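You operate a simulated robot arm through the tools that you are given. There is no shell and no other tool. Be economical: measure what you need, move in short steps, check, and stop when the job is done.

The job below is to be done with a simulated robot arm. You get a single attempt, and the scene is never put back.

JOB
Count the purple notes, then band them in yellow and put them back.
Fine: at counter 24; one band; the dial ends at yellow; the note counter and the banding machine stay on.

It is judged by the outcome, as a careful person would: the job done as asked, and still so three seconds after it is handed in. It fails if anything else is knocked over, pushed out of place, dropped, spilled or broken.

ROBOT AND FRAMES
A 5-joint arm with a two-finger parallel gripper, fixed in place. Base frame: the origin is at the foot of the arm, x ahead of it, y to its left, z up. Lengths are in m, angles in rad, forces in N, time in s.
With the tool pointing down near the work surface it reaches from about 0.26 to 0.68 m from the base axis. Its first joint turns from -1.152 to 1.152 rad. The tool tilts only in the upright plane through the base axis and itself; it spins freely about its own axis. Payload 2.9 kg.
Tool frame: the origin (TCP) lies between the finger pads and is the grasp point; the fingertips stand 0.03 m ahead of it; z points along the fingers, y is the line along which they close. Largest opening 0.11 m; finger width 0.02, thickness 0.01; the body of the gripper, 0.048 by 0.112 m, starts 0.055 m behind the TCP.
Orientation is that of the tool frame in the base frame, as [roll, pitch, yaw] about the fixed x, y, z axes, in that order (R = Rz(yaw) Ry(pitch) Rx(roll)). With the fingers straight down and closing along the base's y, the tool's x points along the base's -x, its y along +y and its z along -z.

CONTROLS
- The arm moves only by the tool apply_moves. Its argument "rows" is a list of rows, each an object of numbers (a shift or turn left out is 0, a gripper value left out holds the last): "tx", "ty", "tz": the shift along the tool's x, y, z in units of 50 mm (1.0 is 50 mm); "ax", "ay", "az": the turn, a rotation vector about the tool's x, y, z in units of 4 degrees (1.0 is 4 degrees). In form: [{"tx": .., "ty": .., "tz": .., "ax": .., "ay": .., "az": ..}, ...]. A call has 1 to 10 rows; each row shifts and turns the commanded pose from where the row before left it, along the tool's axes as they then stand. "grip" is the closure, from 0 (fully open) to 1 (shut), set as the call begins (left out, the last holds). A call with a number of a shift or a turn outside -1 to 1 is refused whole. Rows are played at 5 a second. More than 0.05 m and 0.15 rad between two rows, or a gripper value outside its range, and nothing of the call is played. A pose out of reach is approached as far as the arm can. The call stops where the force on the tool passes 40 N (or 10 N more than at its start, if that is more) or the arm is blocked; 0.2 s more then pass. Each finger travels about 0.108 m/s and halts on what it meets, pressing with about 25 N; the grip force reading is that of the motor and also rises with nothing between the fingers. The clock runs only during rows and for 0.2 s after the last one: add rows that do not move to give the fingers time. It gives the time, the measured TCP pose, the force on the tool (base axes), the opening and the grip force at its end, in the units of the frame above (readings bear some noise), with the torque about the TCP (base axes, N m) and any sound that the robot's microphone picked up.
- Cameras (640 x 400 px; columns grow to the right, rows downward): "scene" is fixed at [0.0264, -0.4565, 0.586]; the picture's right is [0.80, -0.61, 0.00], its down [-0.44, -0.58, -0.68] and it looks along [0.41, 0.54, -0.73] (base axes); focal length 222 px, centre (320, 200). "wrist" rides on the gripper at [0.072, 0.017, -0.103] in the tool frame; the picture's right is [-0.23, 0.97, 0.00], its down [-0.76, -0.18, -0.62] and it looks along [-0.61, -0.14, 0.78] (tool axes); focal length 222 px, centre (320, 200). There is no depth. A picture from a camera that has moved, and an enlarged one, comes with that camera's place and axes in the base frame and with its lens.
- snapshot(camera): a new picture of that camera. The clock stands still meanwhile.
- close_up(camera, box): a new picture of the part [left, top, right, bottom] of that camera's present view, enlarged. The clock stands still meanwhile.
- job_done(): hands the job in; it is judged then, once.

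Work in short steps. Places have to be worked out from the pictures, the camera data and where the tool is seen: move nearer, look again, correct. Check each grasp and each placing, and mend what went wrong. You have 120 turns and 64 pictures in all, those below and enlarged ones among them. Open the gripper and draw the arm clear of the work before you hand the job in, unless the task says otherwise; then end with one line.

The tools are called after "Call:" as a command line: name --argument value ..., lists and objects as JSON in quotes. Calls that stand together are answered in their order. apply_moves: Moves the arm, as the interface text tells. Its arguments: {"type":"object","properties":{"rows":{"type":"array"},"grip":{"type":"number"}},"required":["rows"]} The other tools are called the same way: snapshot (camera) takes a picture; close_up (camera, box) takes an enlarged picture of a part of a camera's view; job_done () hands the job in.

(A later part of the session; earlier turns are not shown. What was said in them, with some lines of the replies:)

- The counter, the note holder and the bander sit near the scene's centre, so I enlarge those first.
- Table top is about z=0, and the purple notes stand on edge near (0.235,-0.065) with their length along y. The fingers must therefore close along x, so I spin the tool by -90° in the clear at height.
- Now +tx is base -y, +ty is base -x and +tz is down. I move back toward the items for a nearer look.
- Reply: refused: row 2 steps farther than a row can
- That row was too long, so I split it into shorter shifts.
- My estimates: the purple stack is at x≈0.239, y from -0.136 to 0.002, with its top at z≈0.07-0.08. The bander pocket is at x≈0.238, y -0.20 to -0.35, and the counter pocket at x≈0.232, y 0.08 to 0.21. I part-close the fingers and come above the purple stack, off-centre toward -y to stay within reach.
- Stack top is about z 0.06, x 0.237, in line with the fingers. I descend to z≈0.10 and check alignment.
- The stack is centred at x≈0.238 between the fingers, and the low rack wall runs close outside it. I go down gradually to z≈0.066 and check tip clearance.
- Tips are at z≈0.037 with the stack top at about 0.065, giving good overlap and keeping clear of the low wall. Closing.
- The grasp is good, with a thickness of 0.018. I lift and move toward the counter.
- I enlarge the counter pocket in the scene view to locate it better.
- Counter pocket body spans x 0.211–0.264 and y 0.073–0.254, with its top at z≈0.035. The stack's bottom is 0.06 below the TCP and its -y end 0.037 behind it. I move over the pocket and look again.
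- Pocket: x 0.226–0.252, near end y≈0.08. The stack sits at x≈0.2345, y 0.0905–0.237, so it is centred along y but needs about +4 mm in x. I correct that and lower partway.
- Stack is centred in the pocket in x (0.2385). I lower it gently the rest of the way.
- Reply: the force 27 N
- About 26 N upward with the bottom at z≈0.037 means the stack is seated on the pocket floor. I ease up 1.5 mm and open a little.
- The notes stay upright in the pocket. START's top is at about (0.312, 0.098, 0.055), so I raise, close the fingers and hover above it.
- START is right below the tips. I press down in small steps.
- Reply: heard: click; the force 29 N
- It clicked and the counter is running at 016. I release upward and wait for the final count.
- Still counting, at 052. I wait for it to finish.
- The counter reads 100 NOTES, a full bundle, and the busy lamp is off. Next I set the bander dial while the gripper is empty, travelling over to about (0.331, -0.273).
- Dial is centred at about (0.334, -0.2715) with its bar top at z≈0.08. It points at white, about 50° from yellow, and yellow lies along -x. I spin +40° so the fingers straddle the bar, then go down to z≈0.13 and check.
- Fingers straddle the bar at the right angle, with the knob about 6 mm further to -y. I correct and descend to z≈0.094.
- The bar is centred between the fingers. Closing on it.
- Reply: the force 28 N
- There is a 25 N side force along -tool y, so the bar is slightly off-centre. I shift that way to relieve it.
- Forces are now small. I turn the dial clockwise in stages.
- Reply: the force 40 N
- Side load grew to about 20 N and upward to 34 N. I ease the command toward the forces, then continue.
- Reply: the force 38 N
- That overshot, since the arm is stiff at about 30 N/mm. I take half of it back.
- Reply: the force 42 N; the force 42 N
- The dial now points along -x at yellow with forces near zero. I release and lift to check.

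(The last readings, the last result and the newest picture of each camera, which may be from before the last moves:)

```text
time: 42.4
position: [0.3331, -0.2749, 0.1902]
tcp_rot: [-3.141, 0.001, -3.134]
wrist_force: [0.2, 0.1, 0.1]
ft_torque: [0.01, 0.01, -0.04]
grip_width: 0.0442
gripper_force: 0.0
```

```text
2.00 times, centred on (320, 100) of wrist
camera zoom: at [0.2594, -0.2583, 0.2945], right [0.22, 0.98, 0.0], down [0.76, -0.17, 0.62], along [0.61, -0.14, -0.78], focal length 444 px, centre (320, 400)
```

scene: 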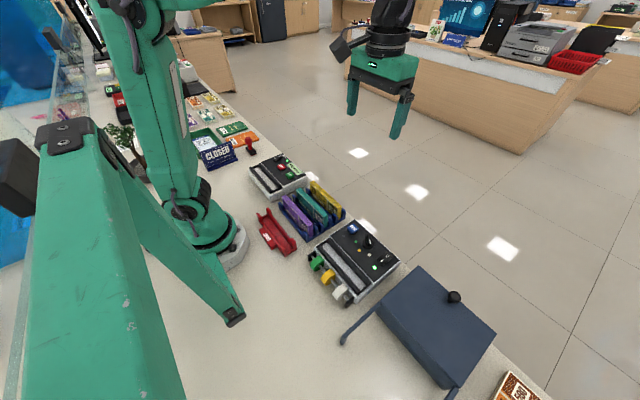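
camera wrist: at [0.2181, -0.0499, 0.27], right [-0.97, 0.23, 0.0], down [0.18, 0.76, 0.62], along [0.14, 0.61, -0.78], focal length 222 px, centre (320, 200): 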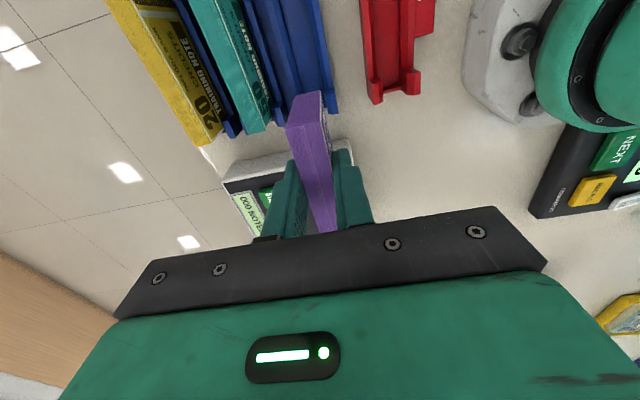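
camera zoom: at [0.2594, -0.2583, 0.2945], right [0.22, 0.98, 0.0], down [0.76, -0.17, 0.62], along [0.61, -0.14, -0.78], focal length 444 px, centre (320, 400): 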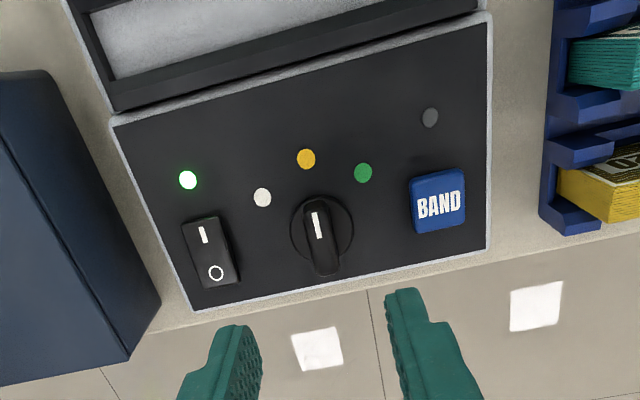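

The dial is at yellow. I spin back to fingers-along-x and return above the counter.

Call:
apply_moves --rows '[{"az": -1}, {"az": -1}, {"az": -1}, {"az": -1}, {"az": -1}, {"az": -1}, {"az": -1}, {"az": -1}, {"az": -1}, {"az": -1}]'

Call:
apply_moves --rows '[{"az": -1}, {"az": -1}, {"az": -1}, {"az": -1}, {"az": -1}, {"az": -1}, {"az": -1}, {"az": -1}, {"az": -1}, {"az": -1}]'

Call:
apply_moves --rows '[{"az": -1}, {"az": -1}, {"az": -0.38}, {"tx": -0.9}, {"tx": -0.9}, {"tx": -0.9}, {"tx": -0.9}, {"tx": -0.9}, {"tx": -0.9}, {}]'

Call:
apply_moves --rows '[{"tx": -0.9}, {"tx": -0.9}, {"tx": -0.85}, {"ty": 0.62}, {"ty": 0.62}, {"ty": 0.62}, {"tz": 0.5}, {}]'

Call:
close_up --camera "wrist" --box '[200, 40, 440, 220]'

```text
time: 44.6
position: [0.3339, -0.2756, 0.1883]
tcp_rot: [-3.141, -0.001, -2.437]
wrist_force: [-0.9, -0.1, 0.1]
ft_torque: [0.0, 0.0, 0.01]
grip_width: 0.0441
gripper_force: 0.0
```

```text
time: 46.8
position: [0.3353, -0.2758, 0.1884]
tcp_rot: [-3.142, 0.001, -1.739]
wrist_force: [-0.2, 1.0, -0.5]
ft_torque: [0.0, 0.0, -0.06]
grip_width: 0.044
gripper_force: 0.1
```

```text
time: 49.0
position: [0.3338, -0.0072, 0.193]
tcp_rot: [-3.14, 0.001, -1.572]
wrist_force: [-0.2, -0.8, 0.7]
ft_torque: [0.04, -0.01, 0.0]
grip_width: 0.0441
gripper_force: 0.2
```

```text
time: 50.8
position: [0.2399, 0.1262, 0.1627]
tcp_rot: [3.141, 0.0, -1.573]
wrist_force: [0.5, 0.4, 0.9]
ft_torque: [-0.01, 0.02, -0.01]
grip_width: 0.0441
gripper_force: 0.1
```

```text
2.22 times, centred on (320, 130) of wrist
camera zoom: at [0.2218, 0.0536, 0.2666], right [-0.97, 0.23, 0.0], down [0.18, 0.76, 0.62], along [0.14, 0.61, -0.78], focal length 494 px, centre (320, 356)
```

zoom: 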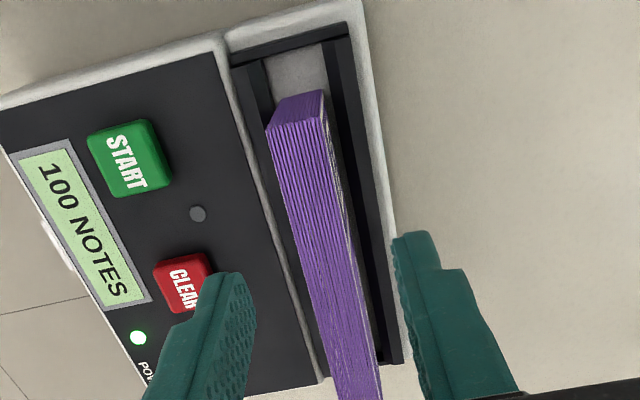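

Aligned over the notes. I descend to the same grip height and close.

Call:
apply_moves --rows '[{"tz": 0.5}, {"tz": 0.5}, {"tz": 0.29}, {}]'

Call:
apply_moves --rows '[{}, {}, {}]' --grip 1.0

Call:
apply_moves --rows '[{"tz": -0.5}, {"tz": -0.9}, {"tz": -0.9}, {}]'

Call:
close_up --camera "wrist" --box '[200, 40, 440, 220]'

```text
time: 51.8
position: [0.2403, 0.1268, 0.0975]
tcp_rot: [-3.141, -0.001, -1.572]
wrist_force: [-0.3, 0.7, -0.1]
ft_torque: [0.0, -0.01, 0.01]
grip_width: 0.044
gripper_force: 0.0
```

```text
time: 52.6
position: [0.2398, 0.1274, 0.099]
tcp_rot: [3.141, 0.0, -1.572]
wrist_force: [0.9, -0.4, 0.1]
ft_torque: [-0.05, 0.0, 0.0]
grip_width: 0.0178
gripper_force: 24.9
```

```text
time: 53.6
position: [0.2454, 0.1252, 0.2133]
tcp_rot: [-3.141, 0.0, -1.572]
wrist_force: [-0.1, 0.1, -0.9]
ft_torque: [-0.03, 0.02, 0.0]
grip_width: 0.0177
gripper_force: 25.0
```

```text
2.22 times, centred on (320, 130) of wrist
camera zoom: at [0.2267, 0.0541, 0.317], right [-0.97, 0.23, 0.0], down [0.18, 0.76, 0.62], along [0.14, 0.61, -0.78], focal length 494 px, centre (320, 356)
```

zoom: 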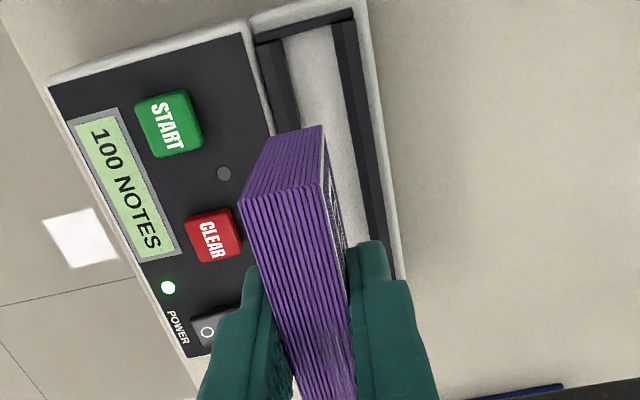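

The notes are held again. I carry them over to the bander, swinging out to x≈0.29 on the way.

Call:
apply_moves --rows '[{"ty": -0.9}, {"tx": 0.9}, {"tx": 0.9}, {"tx": 0.9}, {"tx": 0.9}, {"tx": 0.9}, {"tx": 0.9}, {"tx": 0.9}, {"tx": 0.9}, {}]'

Call:
apply_moves --rows '[{"tx": 0.9}, {"tx": 0.55}, {"ty": 0.9}, {"tz": 0.8}, {"tz": 0.6}, {}]'

Call:
close_up --camera "wrist" --box '[220, 50, 420, 210]'

Call:
close_up --camera "scene" --box '[300, 220, 380, 310]'

```text
time: 55.8
position: [0.2848, -0.235, 0.2146]
tcp_rot: [-3.14, -0.002, -1.573]
wrist_force: [0.3, -0.4, -1.1]
ft_torque: [-0.01, -0.01, 0.0]
grip_width: 0.0179
gripper_force: 24.9
```

```text
time: 57.2
position: [0.2404, -0.3067, 0.1426]
tcp_rot: [-3.141, -0.001, -1.572]
wrist_force: [-0.1, -0.6, -1.1]
ft_torque: [-0.05, -0.04, -0.01]
grip_width: 0.0173
gripper_force: 24.7
```

```text
2.50 times, centred on (320, 130) of wrist
camera zoom: at [0.2226, -0.3785, 0.2472], right [-0.97, 0.23, 0.0], down [0.18, 0.76, 0.62], along [0.14, 0.61, -0.78], focal length 555 px, centre (320, 375)
```

zoom: 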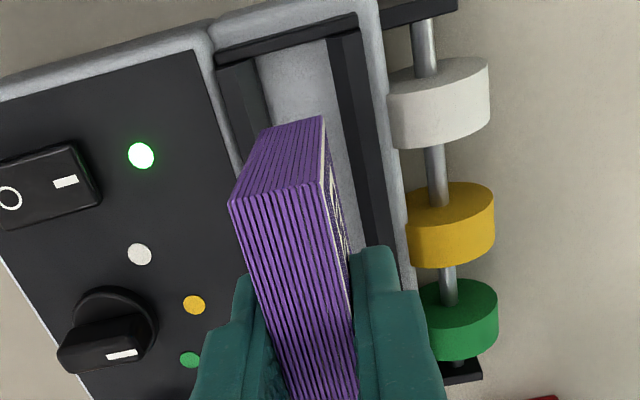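

```text
4.44 times, centred on (340, 265) of scene
camera zoom: at [0.0264, -0.4565, 0.586], right [0.8, -0.61, 0.0], down [-0.44, -0.58, -0.68], along [0.41, 0.54, -0.73], focal length 986 px, centre (231, -89)
```

zoom: 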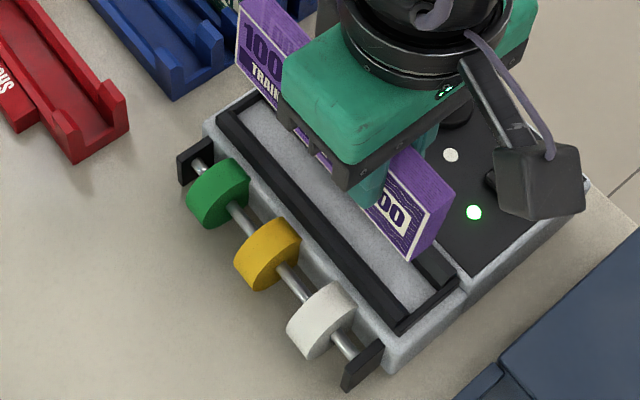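

The stack's near end has an 11 mm gap at the -y bar, so I shift 4 mm toward -y and 1 mm in x. Then I lower to just above the floor.

Call:
apply_moves --rows '[{"tx": 0.08, "ty": 0.02}, {"tz": 0.4}, {"tz": 0.25}, {}]'

Call:
close_up --camera "wrist" --box '[220, 50, 420, 210]'

Call:
close_up --camera "scene" --box '[300, 220, 380, 310]'

```text
time: 58.2
position: [0.2395, -0.3095, 0.1116]
tcp_rot: [-3.141, 0.0, -1.573]
wrist_force: [-0.2, -0.5, -1.7]
ft_torque: [-0.04, 0.0, -0.04]
grip_width: 0.0178
gripper_force: 24.8
```

```text
2.50 times, centred on (320, 130) of wrist
camera zoom: at [0.2216, -0.3814, 0.2158], right [-0.97, 0.23, 0.0], down [0.18, 0.76, 0.62], along [0.14, 0.61, -0.78], focal length 555 px, centre (320, 375)
```

zoom: 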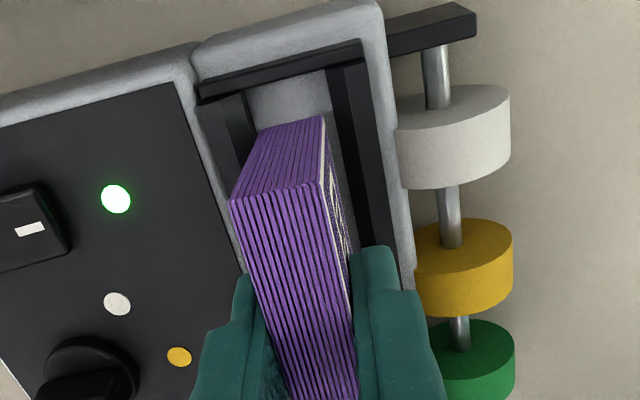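

```text
4.44 times, centred on (340, 265) of scene
camera zoom: at [0.0264, -0.4565, 0.586], right [0.8, -0.61, 0.0], down [-0.44, -0.58, -0.68], along [0.41, 0.54, -0.73], focal length 986 px, centre (231, -89)
```

zoom: 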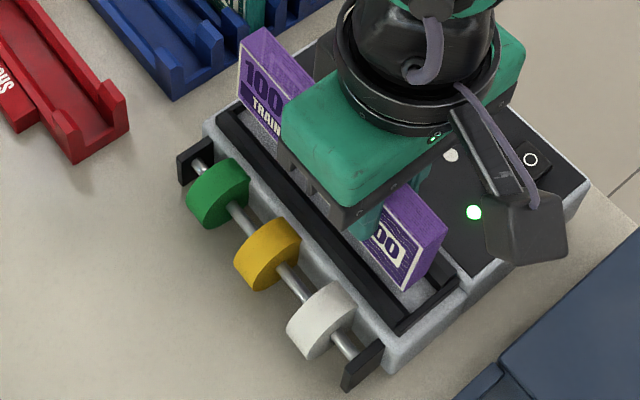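

I need a closer look at the far end's clearance to the +y bar.

Call:
close_up --camera "scene" --box '[336, 220, 376, 260]'

Call:
close_up --camera "scene" --box '[366, 260, 406, 300]'

```text
10.00 times, centred on (356, 240) of scene
camera zoom: at [0.0264, -0.4565, 0.586], right [0.8, -0.61, 0.0], down [-0.44, -0.58, -0.68], along [0.41, 0.54, -0.73], focal length 2218 px, centre (-40, -200)
```

zoom: 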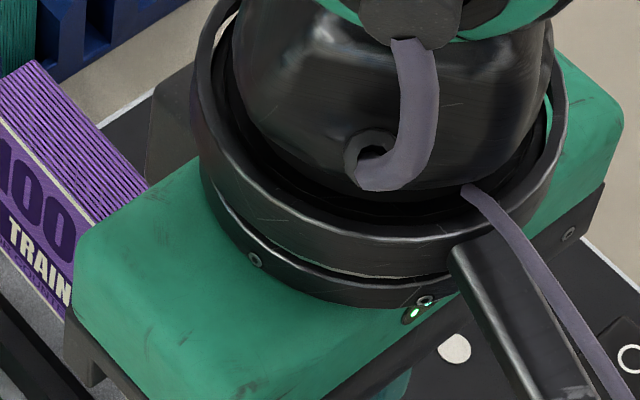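

```text
10.00 times, centred on (386, 280) of scene
camera zoom: at [0.0264, -0.4565, 0.586], right [0.8, -0.61, 0.0], down [-0.44, -0.58, -0.68], along [0.41, 0.54, -0.73], focal length 2218 px, centre (-340, -600)
```

zoom: 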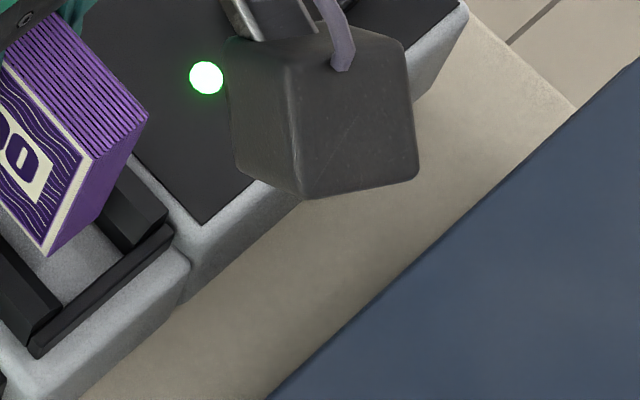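

That crop was off target, so I aim at the far end itself.

Call:
close_up --camera "scene" --box '[304, 225, 344, 265]'

```text
10.00 times, centred on (324, 245) of scene
camera zoom: at [0.0264, -0.4565, 0.586], right [0.8, -0.61, 0.0], down [-0.44, -0.58, -0.68], along [0.41, 0.54, -0.73], focal length 2218 px, centre (280, -250)
```

zoom: 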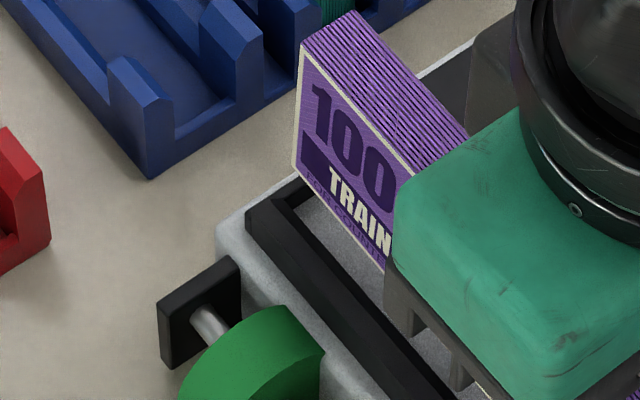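

Far end is nearly at the +y bar (about 1 mm clear), while the -y gap is about 9 mm. I shift another 4.5 mm toward -y, then lower.

Call:
apply_moves --rows '[{"tx": 0.09}, {"tz": 0.12}, {"tz": 0.1}, {"tz": 0.06}, {}]'

Call:
close_up --camera "scene" --box '[304, 225, 344, 265]'

Call:
close_up --camera "wrist" --box '[220, 50, 420, 210]'

```text
time: 59.4
position: [0.239, -0.3141, 0.0986]
tcp_rot: [3.141, 0.0, -1.573]
wrist_force: [0.3, 0.4, -2.4]
ft_torque: [-0.06, 0.01, -0.01]
grip_width: 0.0178
gripper_force: 25.0
```

```text
10.00 times, centred on (324, 245) of scene
camera zoom: at [0.0264, -0.4565, 0.586], right [0.8, -0.61, 0.0], down [-0.44, -0.58, -0.68], along [0.41, 0.54, -0.73], focal length 2218 px, centre (280, -250)
```

zoom: 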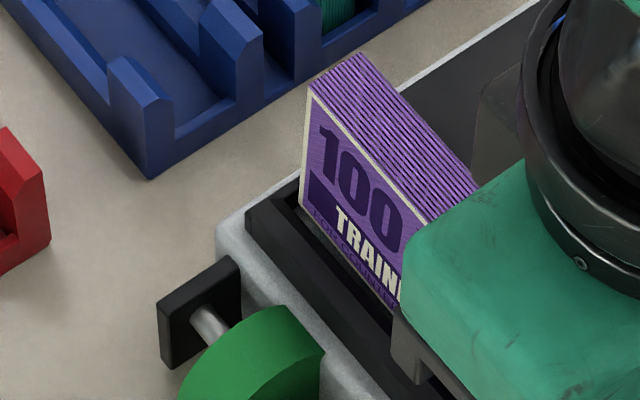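

```text
2.50 times, centred on (320, 130) of wrist
camera zoom: at [0.221, -0.3855, 0.2022], right [-0.97, 0.23, 0.0], down [0.18, 0.76, 0.62], along [0.14, 0.61, -0.78], focal length 555 px, centre (320, 375)
```

zoom: 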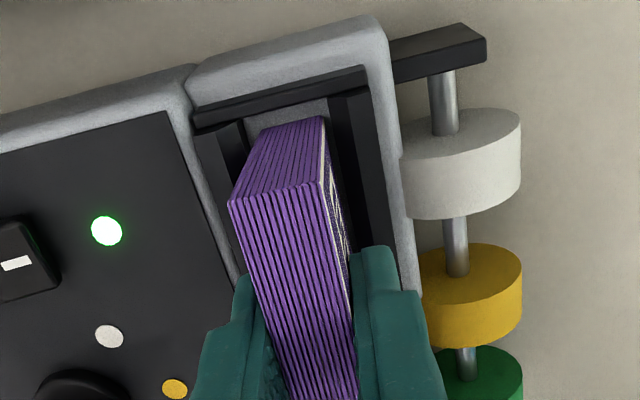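

It is inside the pocket with clearance at both ends and no contact yet. I touch down in 1 mm steps.

Call:
apply_moves --rows '[{"tz": 0.02}, {"tz": 0.02}, {}]'

```text
time: 60.2
position: [0.2405, -0.314, 0.096]
tcp_rot: [-3.139, -0.001, -1.573]
wrist_force: [-0.1, 7.5, 20.9]
ft_torque: [-0.42, 0.01, 0.0]
grip_width: 0.0181
gripper_force: 24.6
```

Seated at 21 N. I ease slightly, release and lift.

Call:
apply_moves --rows '[{"tz": -0.015}, {}]'

Call:
apply_moves --rows '[{}, {}, {}]' --grip 0.62

Call:
apply_moves --rows '[{"tz": -0.7}, {"tz": -0.8}, {"ty": -0.9}, {"ty": -0.9}, {"tx": -0.8}, {"tx": -0.8}, {}]'

Call:
apply_moves --rows '[{"tx": -0.4}, {}, {"tz": 0.4}, {}]' --grip 1.0

Call:
close_up --camera "wrist" --box '[180, 30, 460, 230]'

Call:
close_up --camera "scene" --box '[310, 200, 400, 300]'

```text
time: 60.8
position: [0.2399, -0.3149, 0.0972]
tcp_rot: [3.141, 0.0, -1.573]
wrist_force: [2.2, -1.8, 6.1]
ft_torque: [-0.38, -0.08, 0.04]
grip_width: 0.0176
gripper_force: 24.9
```

```text
time: 61.6
position: [0.2394, -0.3132, 0.0974]
tcp_rot: [-3.141, -0.001, -1.573]
wrist_force: [0.2, 0.3, 0.0]
ft_torque: [0.05, -0.03, 0.05]
grip_width: 0.042
gripper_force: 0.1
```

```text
time: 63.2
position: [0.3301, -0.2338, 0.1705]
tcp_rot: [3.142, 0.001, -1.573]
wrist_force: [0.2, 0.2, -0.2]
ft_torque: [0.01, 0.0, 0.05]
grip_width: 0.0418
gripper_force: 0.1
```

```text
time: 64.2
position: [0.3311, -0.2139, 0.1501]
tcp_rot: [3.14, 0.001, -1.572]
wrist_force: [0.3, 0.7, -0.9]
ft_torque: [-0.03, 0.01, 0.01]
grip_width: 0.0
gripper_force: 24.9
```

```text
2.00 times, centred on (320, 130) of wrist
camera zoom: at [0.3125, -0.2855, 0.2543], right [-0.97, 0.23, 0.0], down [0.18, 0.76, 0.62], along [0.14, 0.61, -0.78], focal length 444 px, centre (320, 340)
```

zoom: 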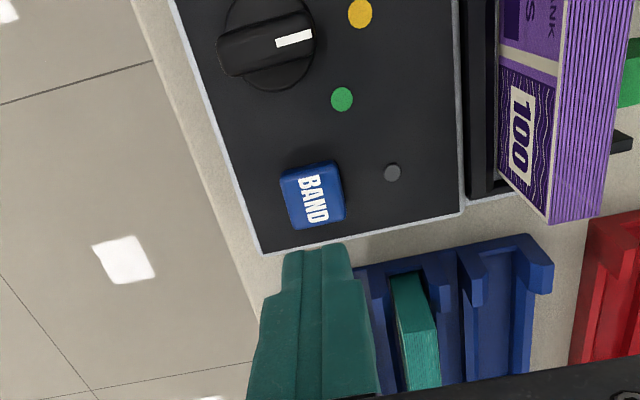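

```text
4.00 times, centred on (355, 250) of scene
camera zoom: at [0.0264, -0.4565, 0.586], right [0.8, -0.61, 0.0], down [-0.44, -0.58, -0.68], along [0.41, 0.54, -0.73], focal length 887 px, centre (180, 0)
```

zoom: 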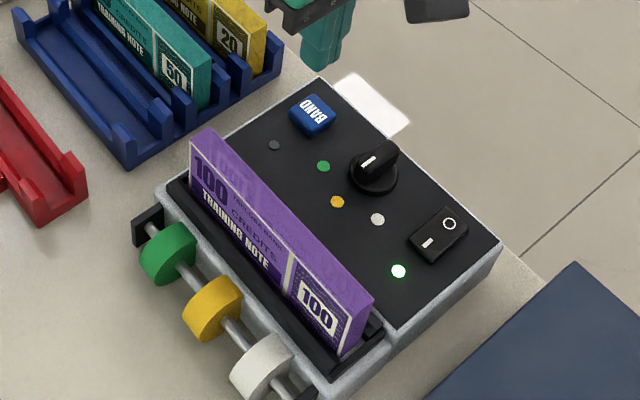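

BAND is directly below the tips, the notes stand in the pocket and the dial points to yellow. I press now, once.

Call:
apply_moves --rows '[{"tz": 0.6}, {"tz": 0.5}, {"tz": 0.12}, {"tz": 0.08}, {"tz": 0.06}]'

```text
time: 65.4
position: [0.3305, -0.2149, 0.0827]
tcp_rot: [-3.138, 0.0, -1.573]
wrist_force: [-3.9, -2.9, 19.1]
ft_torque: [-0.1, 0.11, -0.06]
grip_width: 0.0
gripper_force: 24.9
heard: click
```

Clicked. I lift off and wait for the banding cycle.

Call:
apply_moves --rows '[{"tz": -0.6}, {"tz": -0.8}, {"tz": -0.5}, {}, {}, {}, {}, {}, {}, {}]'

Call:
close_up --camera "scene" --box '[310, 200, 400, 300]'

```text
time: 67.6
position: [0.3302, -0.2151, 0.1787]
tcp_rot: [-3.141, -0.001, -1.572]
wrist_force: [-0.4, 0.0, -0.3]
ft_torque: [-0.03, 0.0, 0.03]
grip_width: 0.0001
gripper_force: 25.1
```

```text
4.00 times, centred on (355, 250) of scene
camera zoom: at [0.0264, -0.4565, 0.586], right [0.8, -0.61, 0.0], down [-0.44, -0.58, -0.68], along [0.41, 0.54, -0.73], focal length 887 px, centre (180, 0)
```

zoom: 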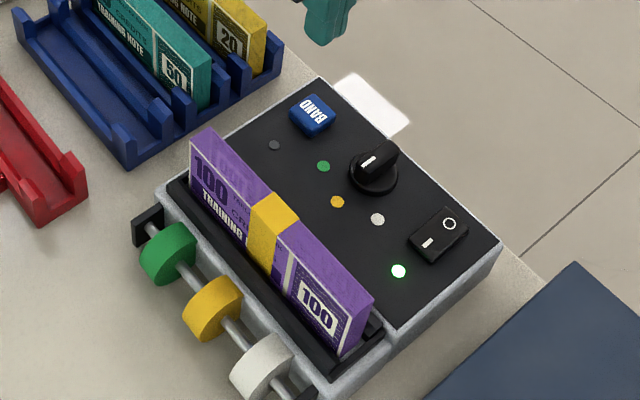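

A single yellow band is on and the lamp is out. I regrasp at the same spot, clear of the band.

Call:
apply_moves --rows '[{"tx": 0.98}, {"tx": 0.98}, {"ty": 0.9}, {"ty": 0.92}, {}]' --grip 0.6

Call:
apply_moves --rows '[{"tz": 0.8}, {}]'

Call:
close_up --camera "wrist" --box '[200, 40, 440, 220]'

```text
time: 68.8
position: [0.2393, -0.3127, 0.1778]
tcp_rot: [3.141, -0.001, -1.573]
wrist_force: [0.6, 0.0, 0.2]
ft_torque: [-0.04, 0.02, 0.0]
grip_width: 0.0438
gripper_force: 0.2
```

```text
time: 69.4
position: [0.2383, -0.3119, 0.1379]
tcp_rot: [-3.141, 0.0, -1.572]
wrist_force: [0.0, 0.5, 0.2]
ft_torque: [0.03, -0.02, 0.01]
grip_width: 0.0441
gripper_force: 0.1
```

```text
2.22 times, centred on (320, 130) of wrist
camera zoom: at [0.2208, -0.3843, 0.2417], right [-0.97, 0.23, 0.0], down [0.18, 0.76, 0.62], along [0.14, 0.61, -0.78], focal length 494 px, centre (320, 356)
```

zoom: 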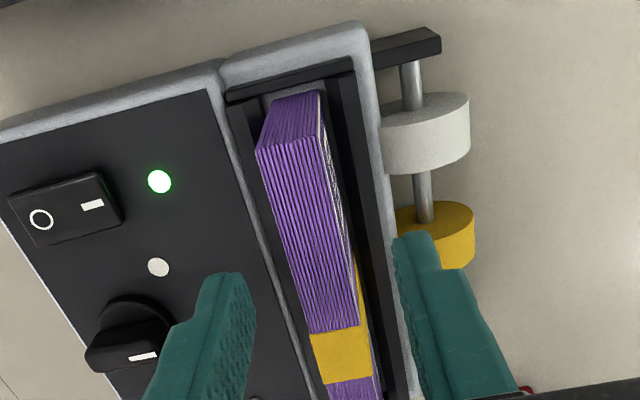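

The band starts at y≈-0.281 and the fingers reach only -0.302. I descend, grip and lift.

Call:
apply_moves --rows '[{"tz": 0.5}, {"tz": 0.3}, {}]'

Call:
apply_moves --rows '[{}, {}, {}]' --grip 1.0

Call:
apply_moves --rows '[{"tz": -0.5}, {"tz": -0.7}, {"tz": -0.4}, {}]'

Call:
close_up --camera "wrist" --box '[200, 40, 440, 220]'

```text
time: 70.2
position: [0.2382, -0.3127, 0.0971]
tcp_rot: [-3.141, -0.001, -1.572]
wrist_force: [0.1, -0.7, -0.8]
ft_torque: [0.0, -0.01, -0.05]
grip_width: 0.0439
gripper_force: 0.1
```

```text
time: 71.0
position: [0.2398, -0.3135, 0.0982]
tcp_rot: [3.141, 0.001, -1.573]
wrist_force: [0.2, 0.0, -0.5]
ft_torque: [-0.03, -0.02, 0.0]
grip_width: 0.0174
gripper_force: 25.4
```

```text
time: 72.0
position: [0.2383, -0.3141, 0.1789]
tcp_rot: [3.141, 0.0, -1.572]
wrist_force: [0.3, -0.6, -0.6]
ft_torque: [-0.05, 0.05, 0.0]
grip_width: 0.0177
gripper_force: 25.3
```

```text
2.22 times, centred on (320, 130) of wrist
camera zoom: at [0.2196, -0.3851, 0.2822], right [-0.97, 0.23, 0.0], down [0.18, 0.76, 0.62], along [0.14, 0.61, -0.78], focal length 494 px, centre (320, 356)
```

zoom: 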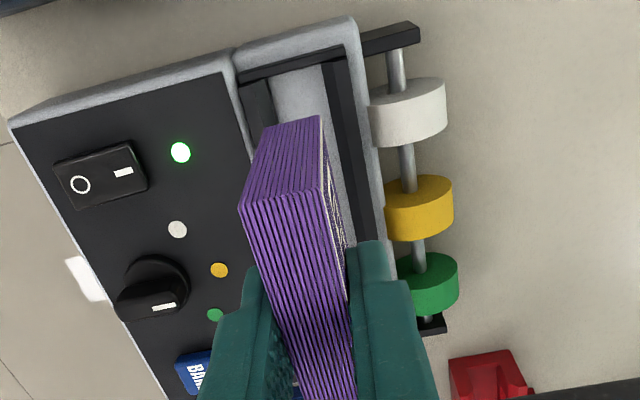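

Held. I carry it back over the empty purple bay (TCP target 0.2375, -0.0975) and check alignment before lowering.

Call:
apply_moves --rows '[{"tx": -0.9}, {"tx": -0.9}, {"tx": -0.9}, {"tx": -0.9}, {"tx": -0.73}, {"tz": 0.7}, {"tz": 0.3}, {}]'

Call:
close_up --camera "wrist" --box '[200, 40, 440, 220]'

Call:
close_up --camera "scene" --box '[270, 175, 350, 245]'

```text
time: 73.8
position: [0.2382, -0.0949, 0.128]
tcp_rot: [-3.14, 0.001, -1.573]
wrist_force: [1.2, -0.6, -1.4]
ft_torque: [-0.05, 0.0, 0.03]
grip_width: 0.0176
gripper_force: 25.1
```

```text
2.22 times, centred on (320, 130) of wrist
camera zoom: at [0.2206, -0.1665, 0.2313], right [-0.97, 0.23, 0.0], down [0.18, 0.76, 0.62], along [0.14, 0.61, -0.78], focal length 494 px, centre (320, 356)
```

zoom: 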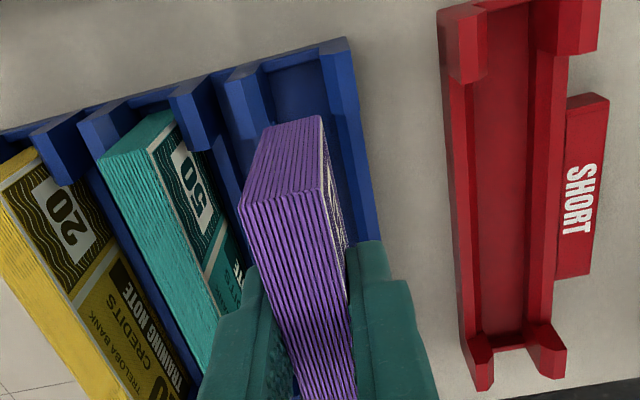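

```text
5.71 times, centred on (310, 210) of scene
camera zoom: at [0.0264, -0.4565, 0.586], right [0.8, -0.61, 0.0], down [-0.44, -0.58, -0.68], along [0.41, 0.54, -0.73], focal length 1268 px, centre (377, 143)
```

zoom: 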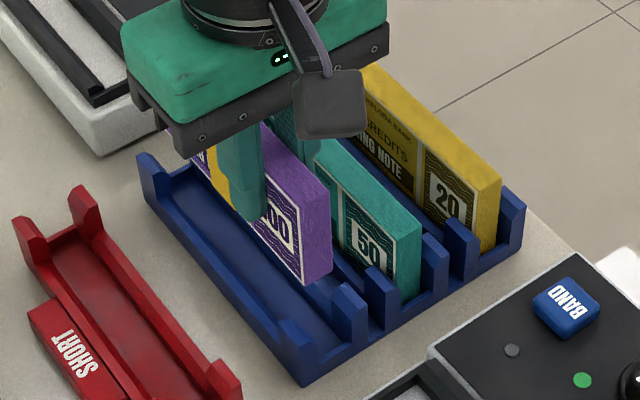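

Aligned within about 1 mm. I apply a small correction and lower into the bay, watching forces.

Call:
apply_moves --rows '[{"ty": 0.022, "tx": 0.02}, {"tz": 0.4}, {"tz": 0.36}, {}]'

Call:
close_up --camera "wrist" --box '[200, 40, 440, 220]'

```text
time: 74.8
position: [0.2398, -0.0968, 0.0901]
tcp_rot: [-3.14, 0.0, -1.573]
wrist_force: [0.1, -0.5, -0.3]
ft_torque: [-0.05, -0.02, 0.01]
grip_width: 0.0177
gripper_force: 24.9
```

```text
2.22 times, centred on (320, 130) of wrist
camera zoom: at [0.2209, -0.1685, 0.1929], right [-0.97, 0.23, 0.0], down [0.18, 0.76, 0.62], along [0.14, 0.61, -0.78], focal length 494 px, centre (320, 356)
```

zoom: 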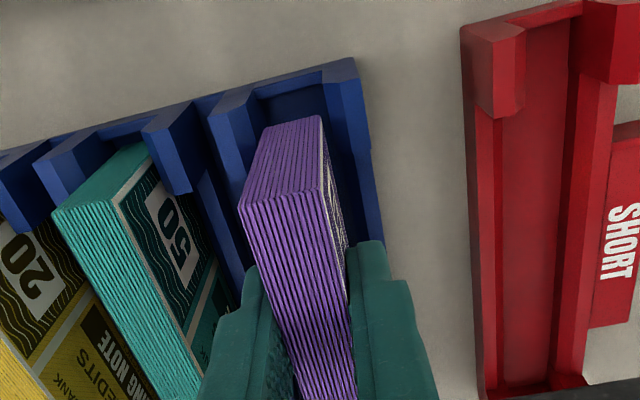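

The camera pose says I'm about 1.7 mm too far in +x compared with the original grasp. I correct that and lower on.

Call:
apply_moves --rows '[{"ty": 0.034}, {"tz": 0.2}, {"tz": 0.14}, {}]'

Call:
close_up --camera "wrist" --box '[200, 40, 440, 220]'

```text
time: 75.8
position: [0.236, -0.0967, 0.0719]
tcp_rot: [-3.14, 0.001, -1.574]
wrist_force: [-0.5, 0.0, -1.2]
ft_torque: [-0.04, 0.06, 0.02]
grip_width: 0.0177
gripper_force: 25.3
```

```text
2.22 times, centred on (320, 130) of wrist
camera zoom: at [0.2187, -0.1688, 0.1756], right [-0.97, 0.23, 0.0], down [0.18, 0.76, 0.62], along [0.14, 0.61, -0.78], focal length 494 px, centre (320, 356)
```

zoom: 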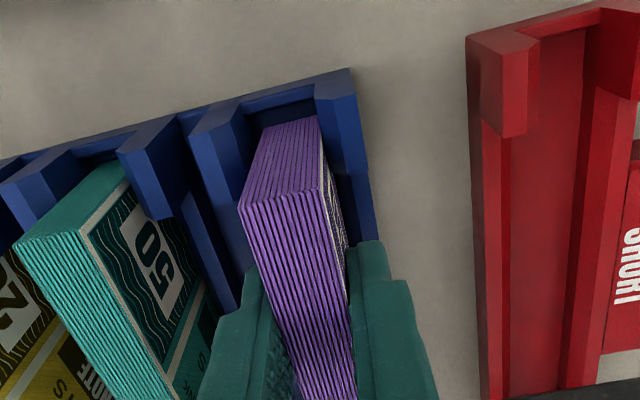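

It is centred between the posts with no contact. I lower the last few mm in small steps.

Call:
apply_moves --rows '[{"tz": 0.03}, {"tz": 0.03}, {}]'

```text
time: 76.6
position: [0.2372, -0.0971, 0.0699]
tcp_rot: [-3.141, 0.002, -1.571]
wrist_force: [0.5, 0.6, -1.3]
ft_torque: [-0.06, -0.03, -0.03]
grip_width: 0.0178
gripper_force: 25.0
```

Call:
apply_moves --rows '[{"tz": 0.025}, {"tz": 0.02}, {}]'

```text
time: 77.4
position: [0.2373, -0.0979, 0.0676]
tcp_rot: [-3.14, 0.002, -1.573]
wrist_force: [3.0, -0.7, -0.2]
ft_torque: [-0.06, -0.06, 0.13]
grip_width: 0.0176
gripper_force: 25.5
```

Call:
apply_moves --rows '[{"tz": 0.02}, {}]'

```text
time: 78.0
position: [0.2366, -0.0961, 0.0667]
tcp_rot: [-3.141, -0.001, -1.573]
wrist_force: [3.4, -1.0, 0.2]
ft_torque: [-0.09, -0.12, 0.07]
grip_width: 0.0176
gripper_force: 24.7
```

Call:
apply_moves --rows '[{"tz": 0.02}, {"tz": 0.01}, {}]'

```text
time: 78.8
position: [0.2365, -0.0962, 0.0648]
tcp_rot: [-3.141, -0.001, -1.573]
wrist_force: [3.3, 1.8, -0.8]
ft_torque: [-0.01, -0.11, 0.06]
grip_width: 0.0177
gripper_force: 25.0
```

No floor contact yet, only a light side touch. I continue in 1 mm steps.

Call:
apply_moves --rows '[{"tz": 0.02}, {"tz": 0.02}, {}]'

Call:
close_up --camera "scene" --box '[275, 180, 335, 240]'

```text
time: 79.6
position: [0.2357, -0.0962, 0.0634]
tcp_rot: [-3.141, 0.0, -1.572]
wrist_force: [3.7, 0.3, -1.1]
ft_torque: [-0.08, -0.07, 0.03]
grip_width: 0.0178
gripper_force: 25.4
```

```text
6.67 times, centred on (305, 210) of scene
camera zoom: at [0.0264, -0.4565, 0.586], right [0.8, -0.61, 0.0], down [-0.44, -0.58, -0.68], along [0.41, 0.54, -0.73], focal length 1479 px, centre (420, 133)
```

zoom: 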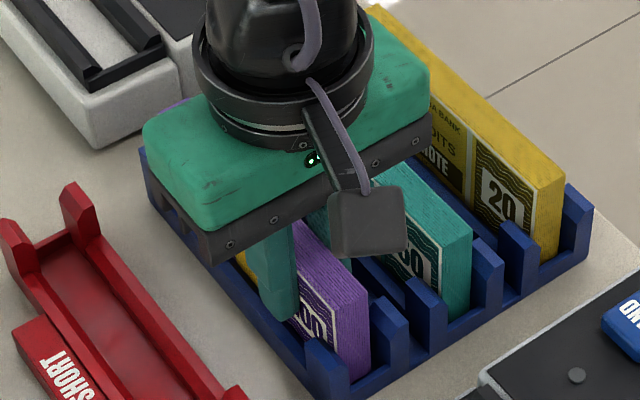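

Call:
apply_moves --rows '[{"tz": 0.025}, {"tz": 0.025}, {}]'

```text
time: 80.4
position: [0.2368, -0.0962, 0.0602]
tcp_rot: [3.141, 0.001, -1.574]
wrist_force: [-4.8, 3.6, 26.1]
ft_torque: [0.02, 0.21, 0.07]
grip_width: 0.0181
gripper_force: 24.9
```

Contact at 26 N. I check whether the stack is down to its original level.

Call:
close_up --camera "scene" --box '[280, 180, 340, 240]'

Call:
close_up --camera "wrist" --box '[200, 20, 440, 220]'

```text
6.67 times, centred on (310, 210) of scene
camera zoom: at [0.0264, -0.4565, 0.586], right [0.8, -0.61, 0.0], down [-0.44, -0.58, -0.68], along [0.41, 0.54, -0.73], focal length 1479 px, centre (387, 133)
```

zoom: 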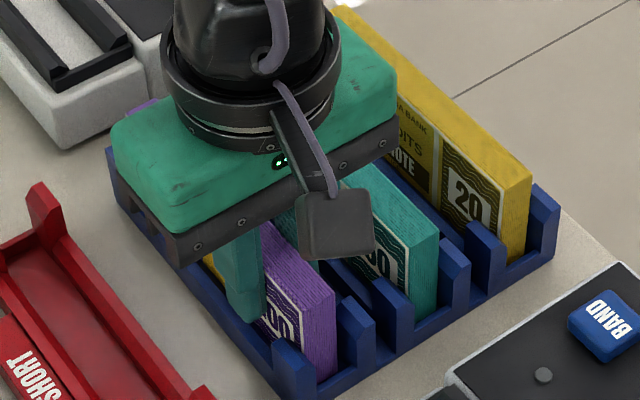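

```text
2.00 times, centred on (320, 120) of wrist
camera zoom: at [0.2186, -0.1684, 0.1652], right [-0.97, 0.23, 0.0], down [0.18, 0.76, 0.62], along [0.14, 0.61, -0.78], focal length 444 px, centre (320, 360)
```

zoom: 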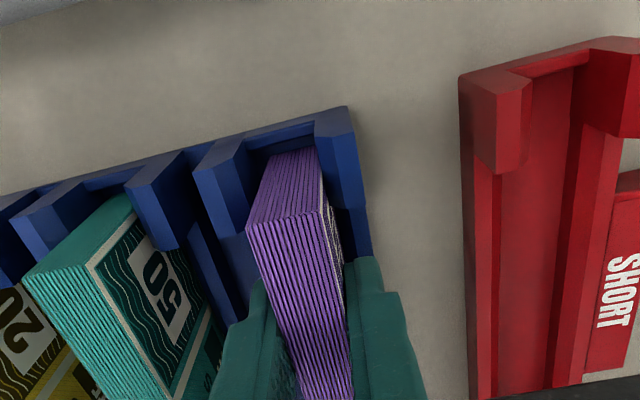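

Purple is back at its original level. I ease up and release.

Call:
apply_moves --rows '[{"tz": -0.02}, {}]'

Call:
apply_moves --rows '[{}, {}, {}]' --grip 0.62

Call:
apply_moves --rows '[{"tz": -0.3}, {"tz": -0.6}, {"tz": -0.8}, {"tz": -0.8}, {}]'

Call:
apply_moves --rows '[{"tz": -0.8}, {"ty": -0.9}, {"ty": -0.9}, {"ty": -0.9}, {"tz": -0.8}, {}]'

Call:
close_up --camera "scene" --box '[245, 145, 405, 305]'

```text
time: 81.0
position: [0.2364, -0.0971, 0.0622]
tcp_rot: [3.142, 0.001, -1.572]
wrist_force: [3.6, 0.2, -3.4]
ft_torque: [-0.05, -0.17, 0.05]
grip_width: 0.0178
gripper_force: 25.4
```

```text
time: 81.8
position: [0.2361, -0.096, 0.0617]
tcp_rot: [3.141, -0.001, -1.572]
wrist_force: [0.5, -0.4, 0.8]
ft_torque: [-0.02, -0.01, 0.0]
grip_width: 0.0421
gripper_force: 0.0
```

```text
time: 83.0
position: [0.2352, -0.0976, 0.1872]
tcp_rot: [3.142, 0.001, -1.57]
wrist_force: [-0.7, 0.8, -0.2]
ft_torque: [0.04, -0.02, 0.01]
grip_width: 0.0419
gripper_force: 0.0
```

```text
time: 84.4
position: [0.3714, -0.0978, 0.2676]
tcp_rot: [3.141, 0.001, -1.572]
wrist_force: [-0.5, -0.3, -0.2]
ft_torque: [-0.02, 0.01, 0.01]
grip_width: 0.0417
gripper_force: 0.0
```

```text
refused: no pictures are left
```

I'm out of pictures. The last ones and the readings show the banded notes at their original level in the purple bay, and the release was clean. I open the gripper fully up here in the clear.

Call:
apply_moves --rows '[{"tz": -0.8}, {}, {}, {}]' --grip 0.0

Call:
job_done

```text
time: 85.4
position: [0.3712, -0.0975, 0.307]
tcp_rot: [-3.141, 0.0, -1.572]
wrist_force: [0.2, 1.0, -0.1]
ft_torque: [0.01, -0.01, 0.0]
grip_width: 0.11
gripper_force: 0.1
```

```text
The job is handed in.
```

The purple notes counted 100, got one yellow band and are back in their rack bay, with the dial at yellow and both machines on; I read "counter 24" as the desk's name, and I ran out of pictures before I could check the stack after letting go.
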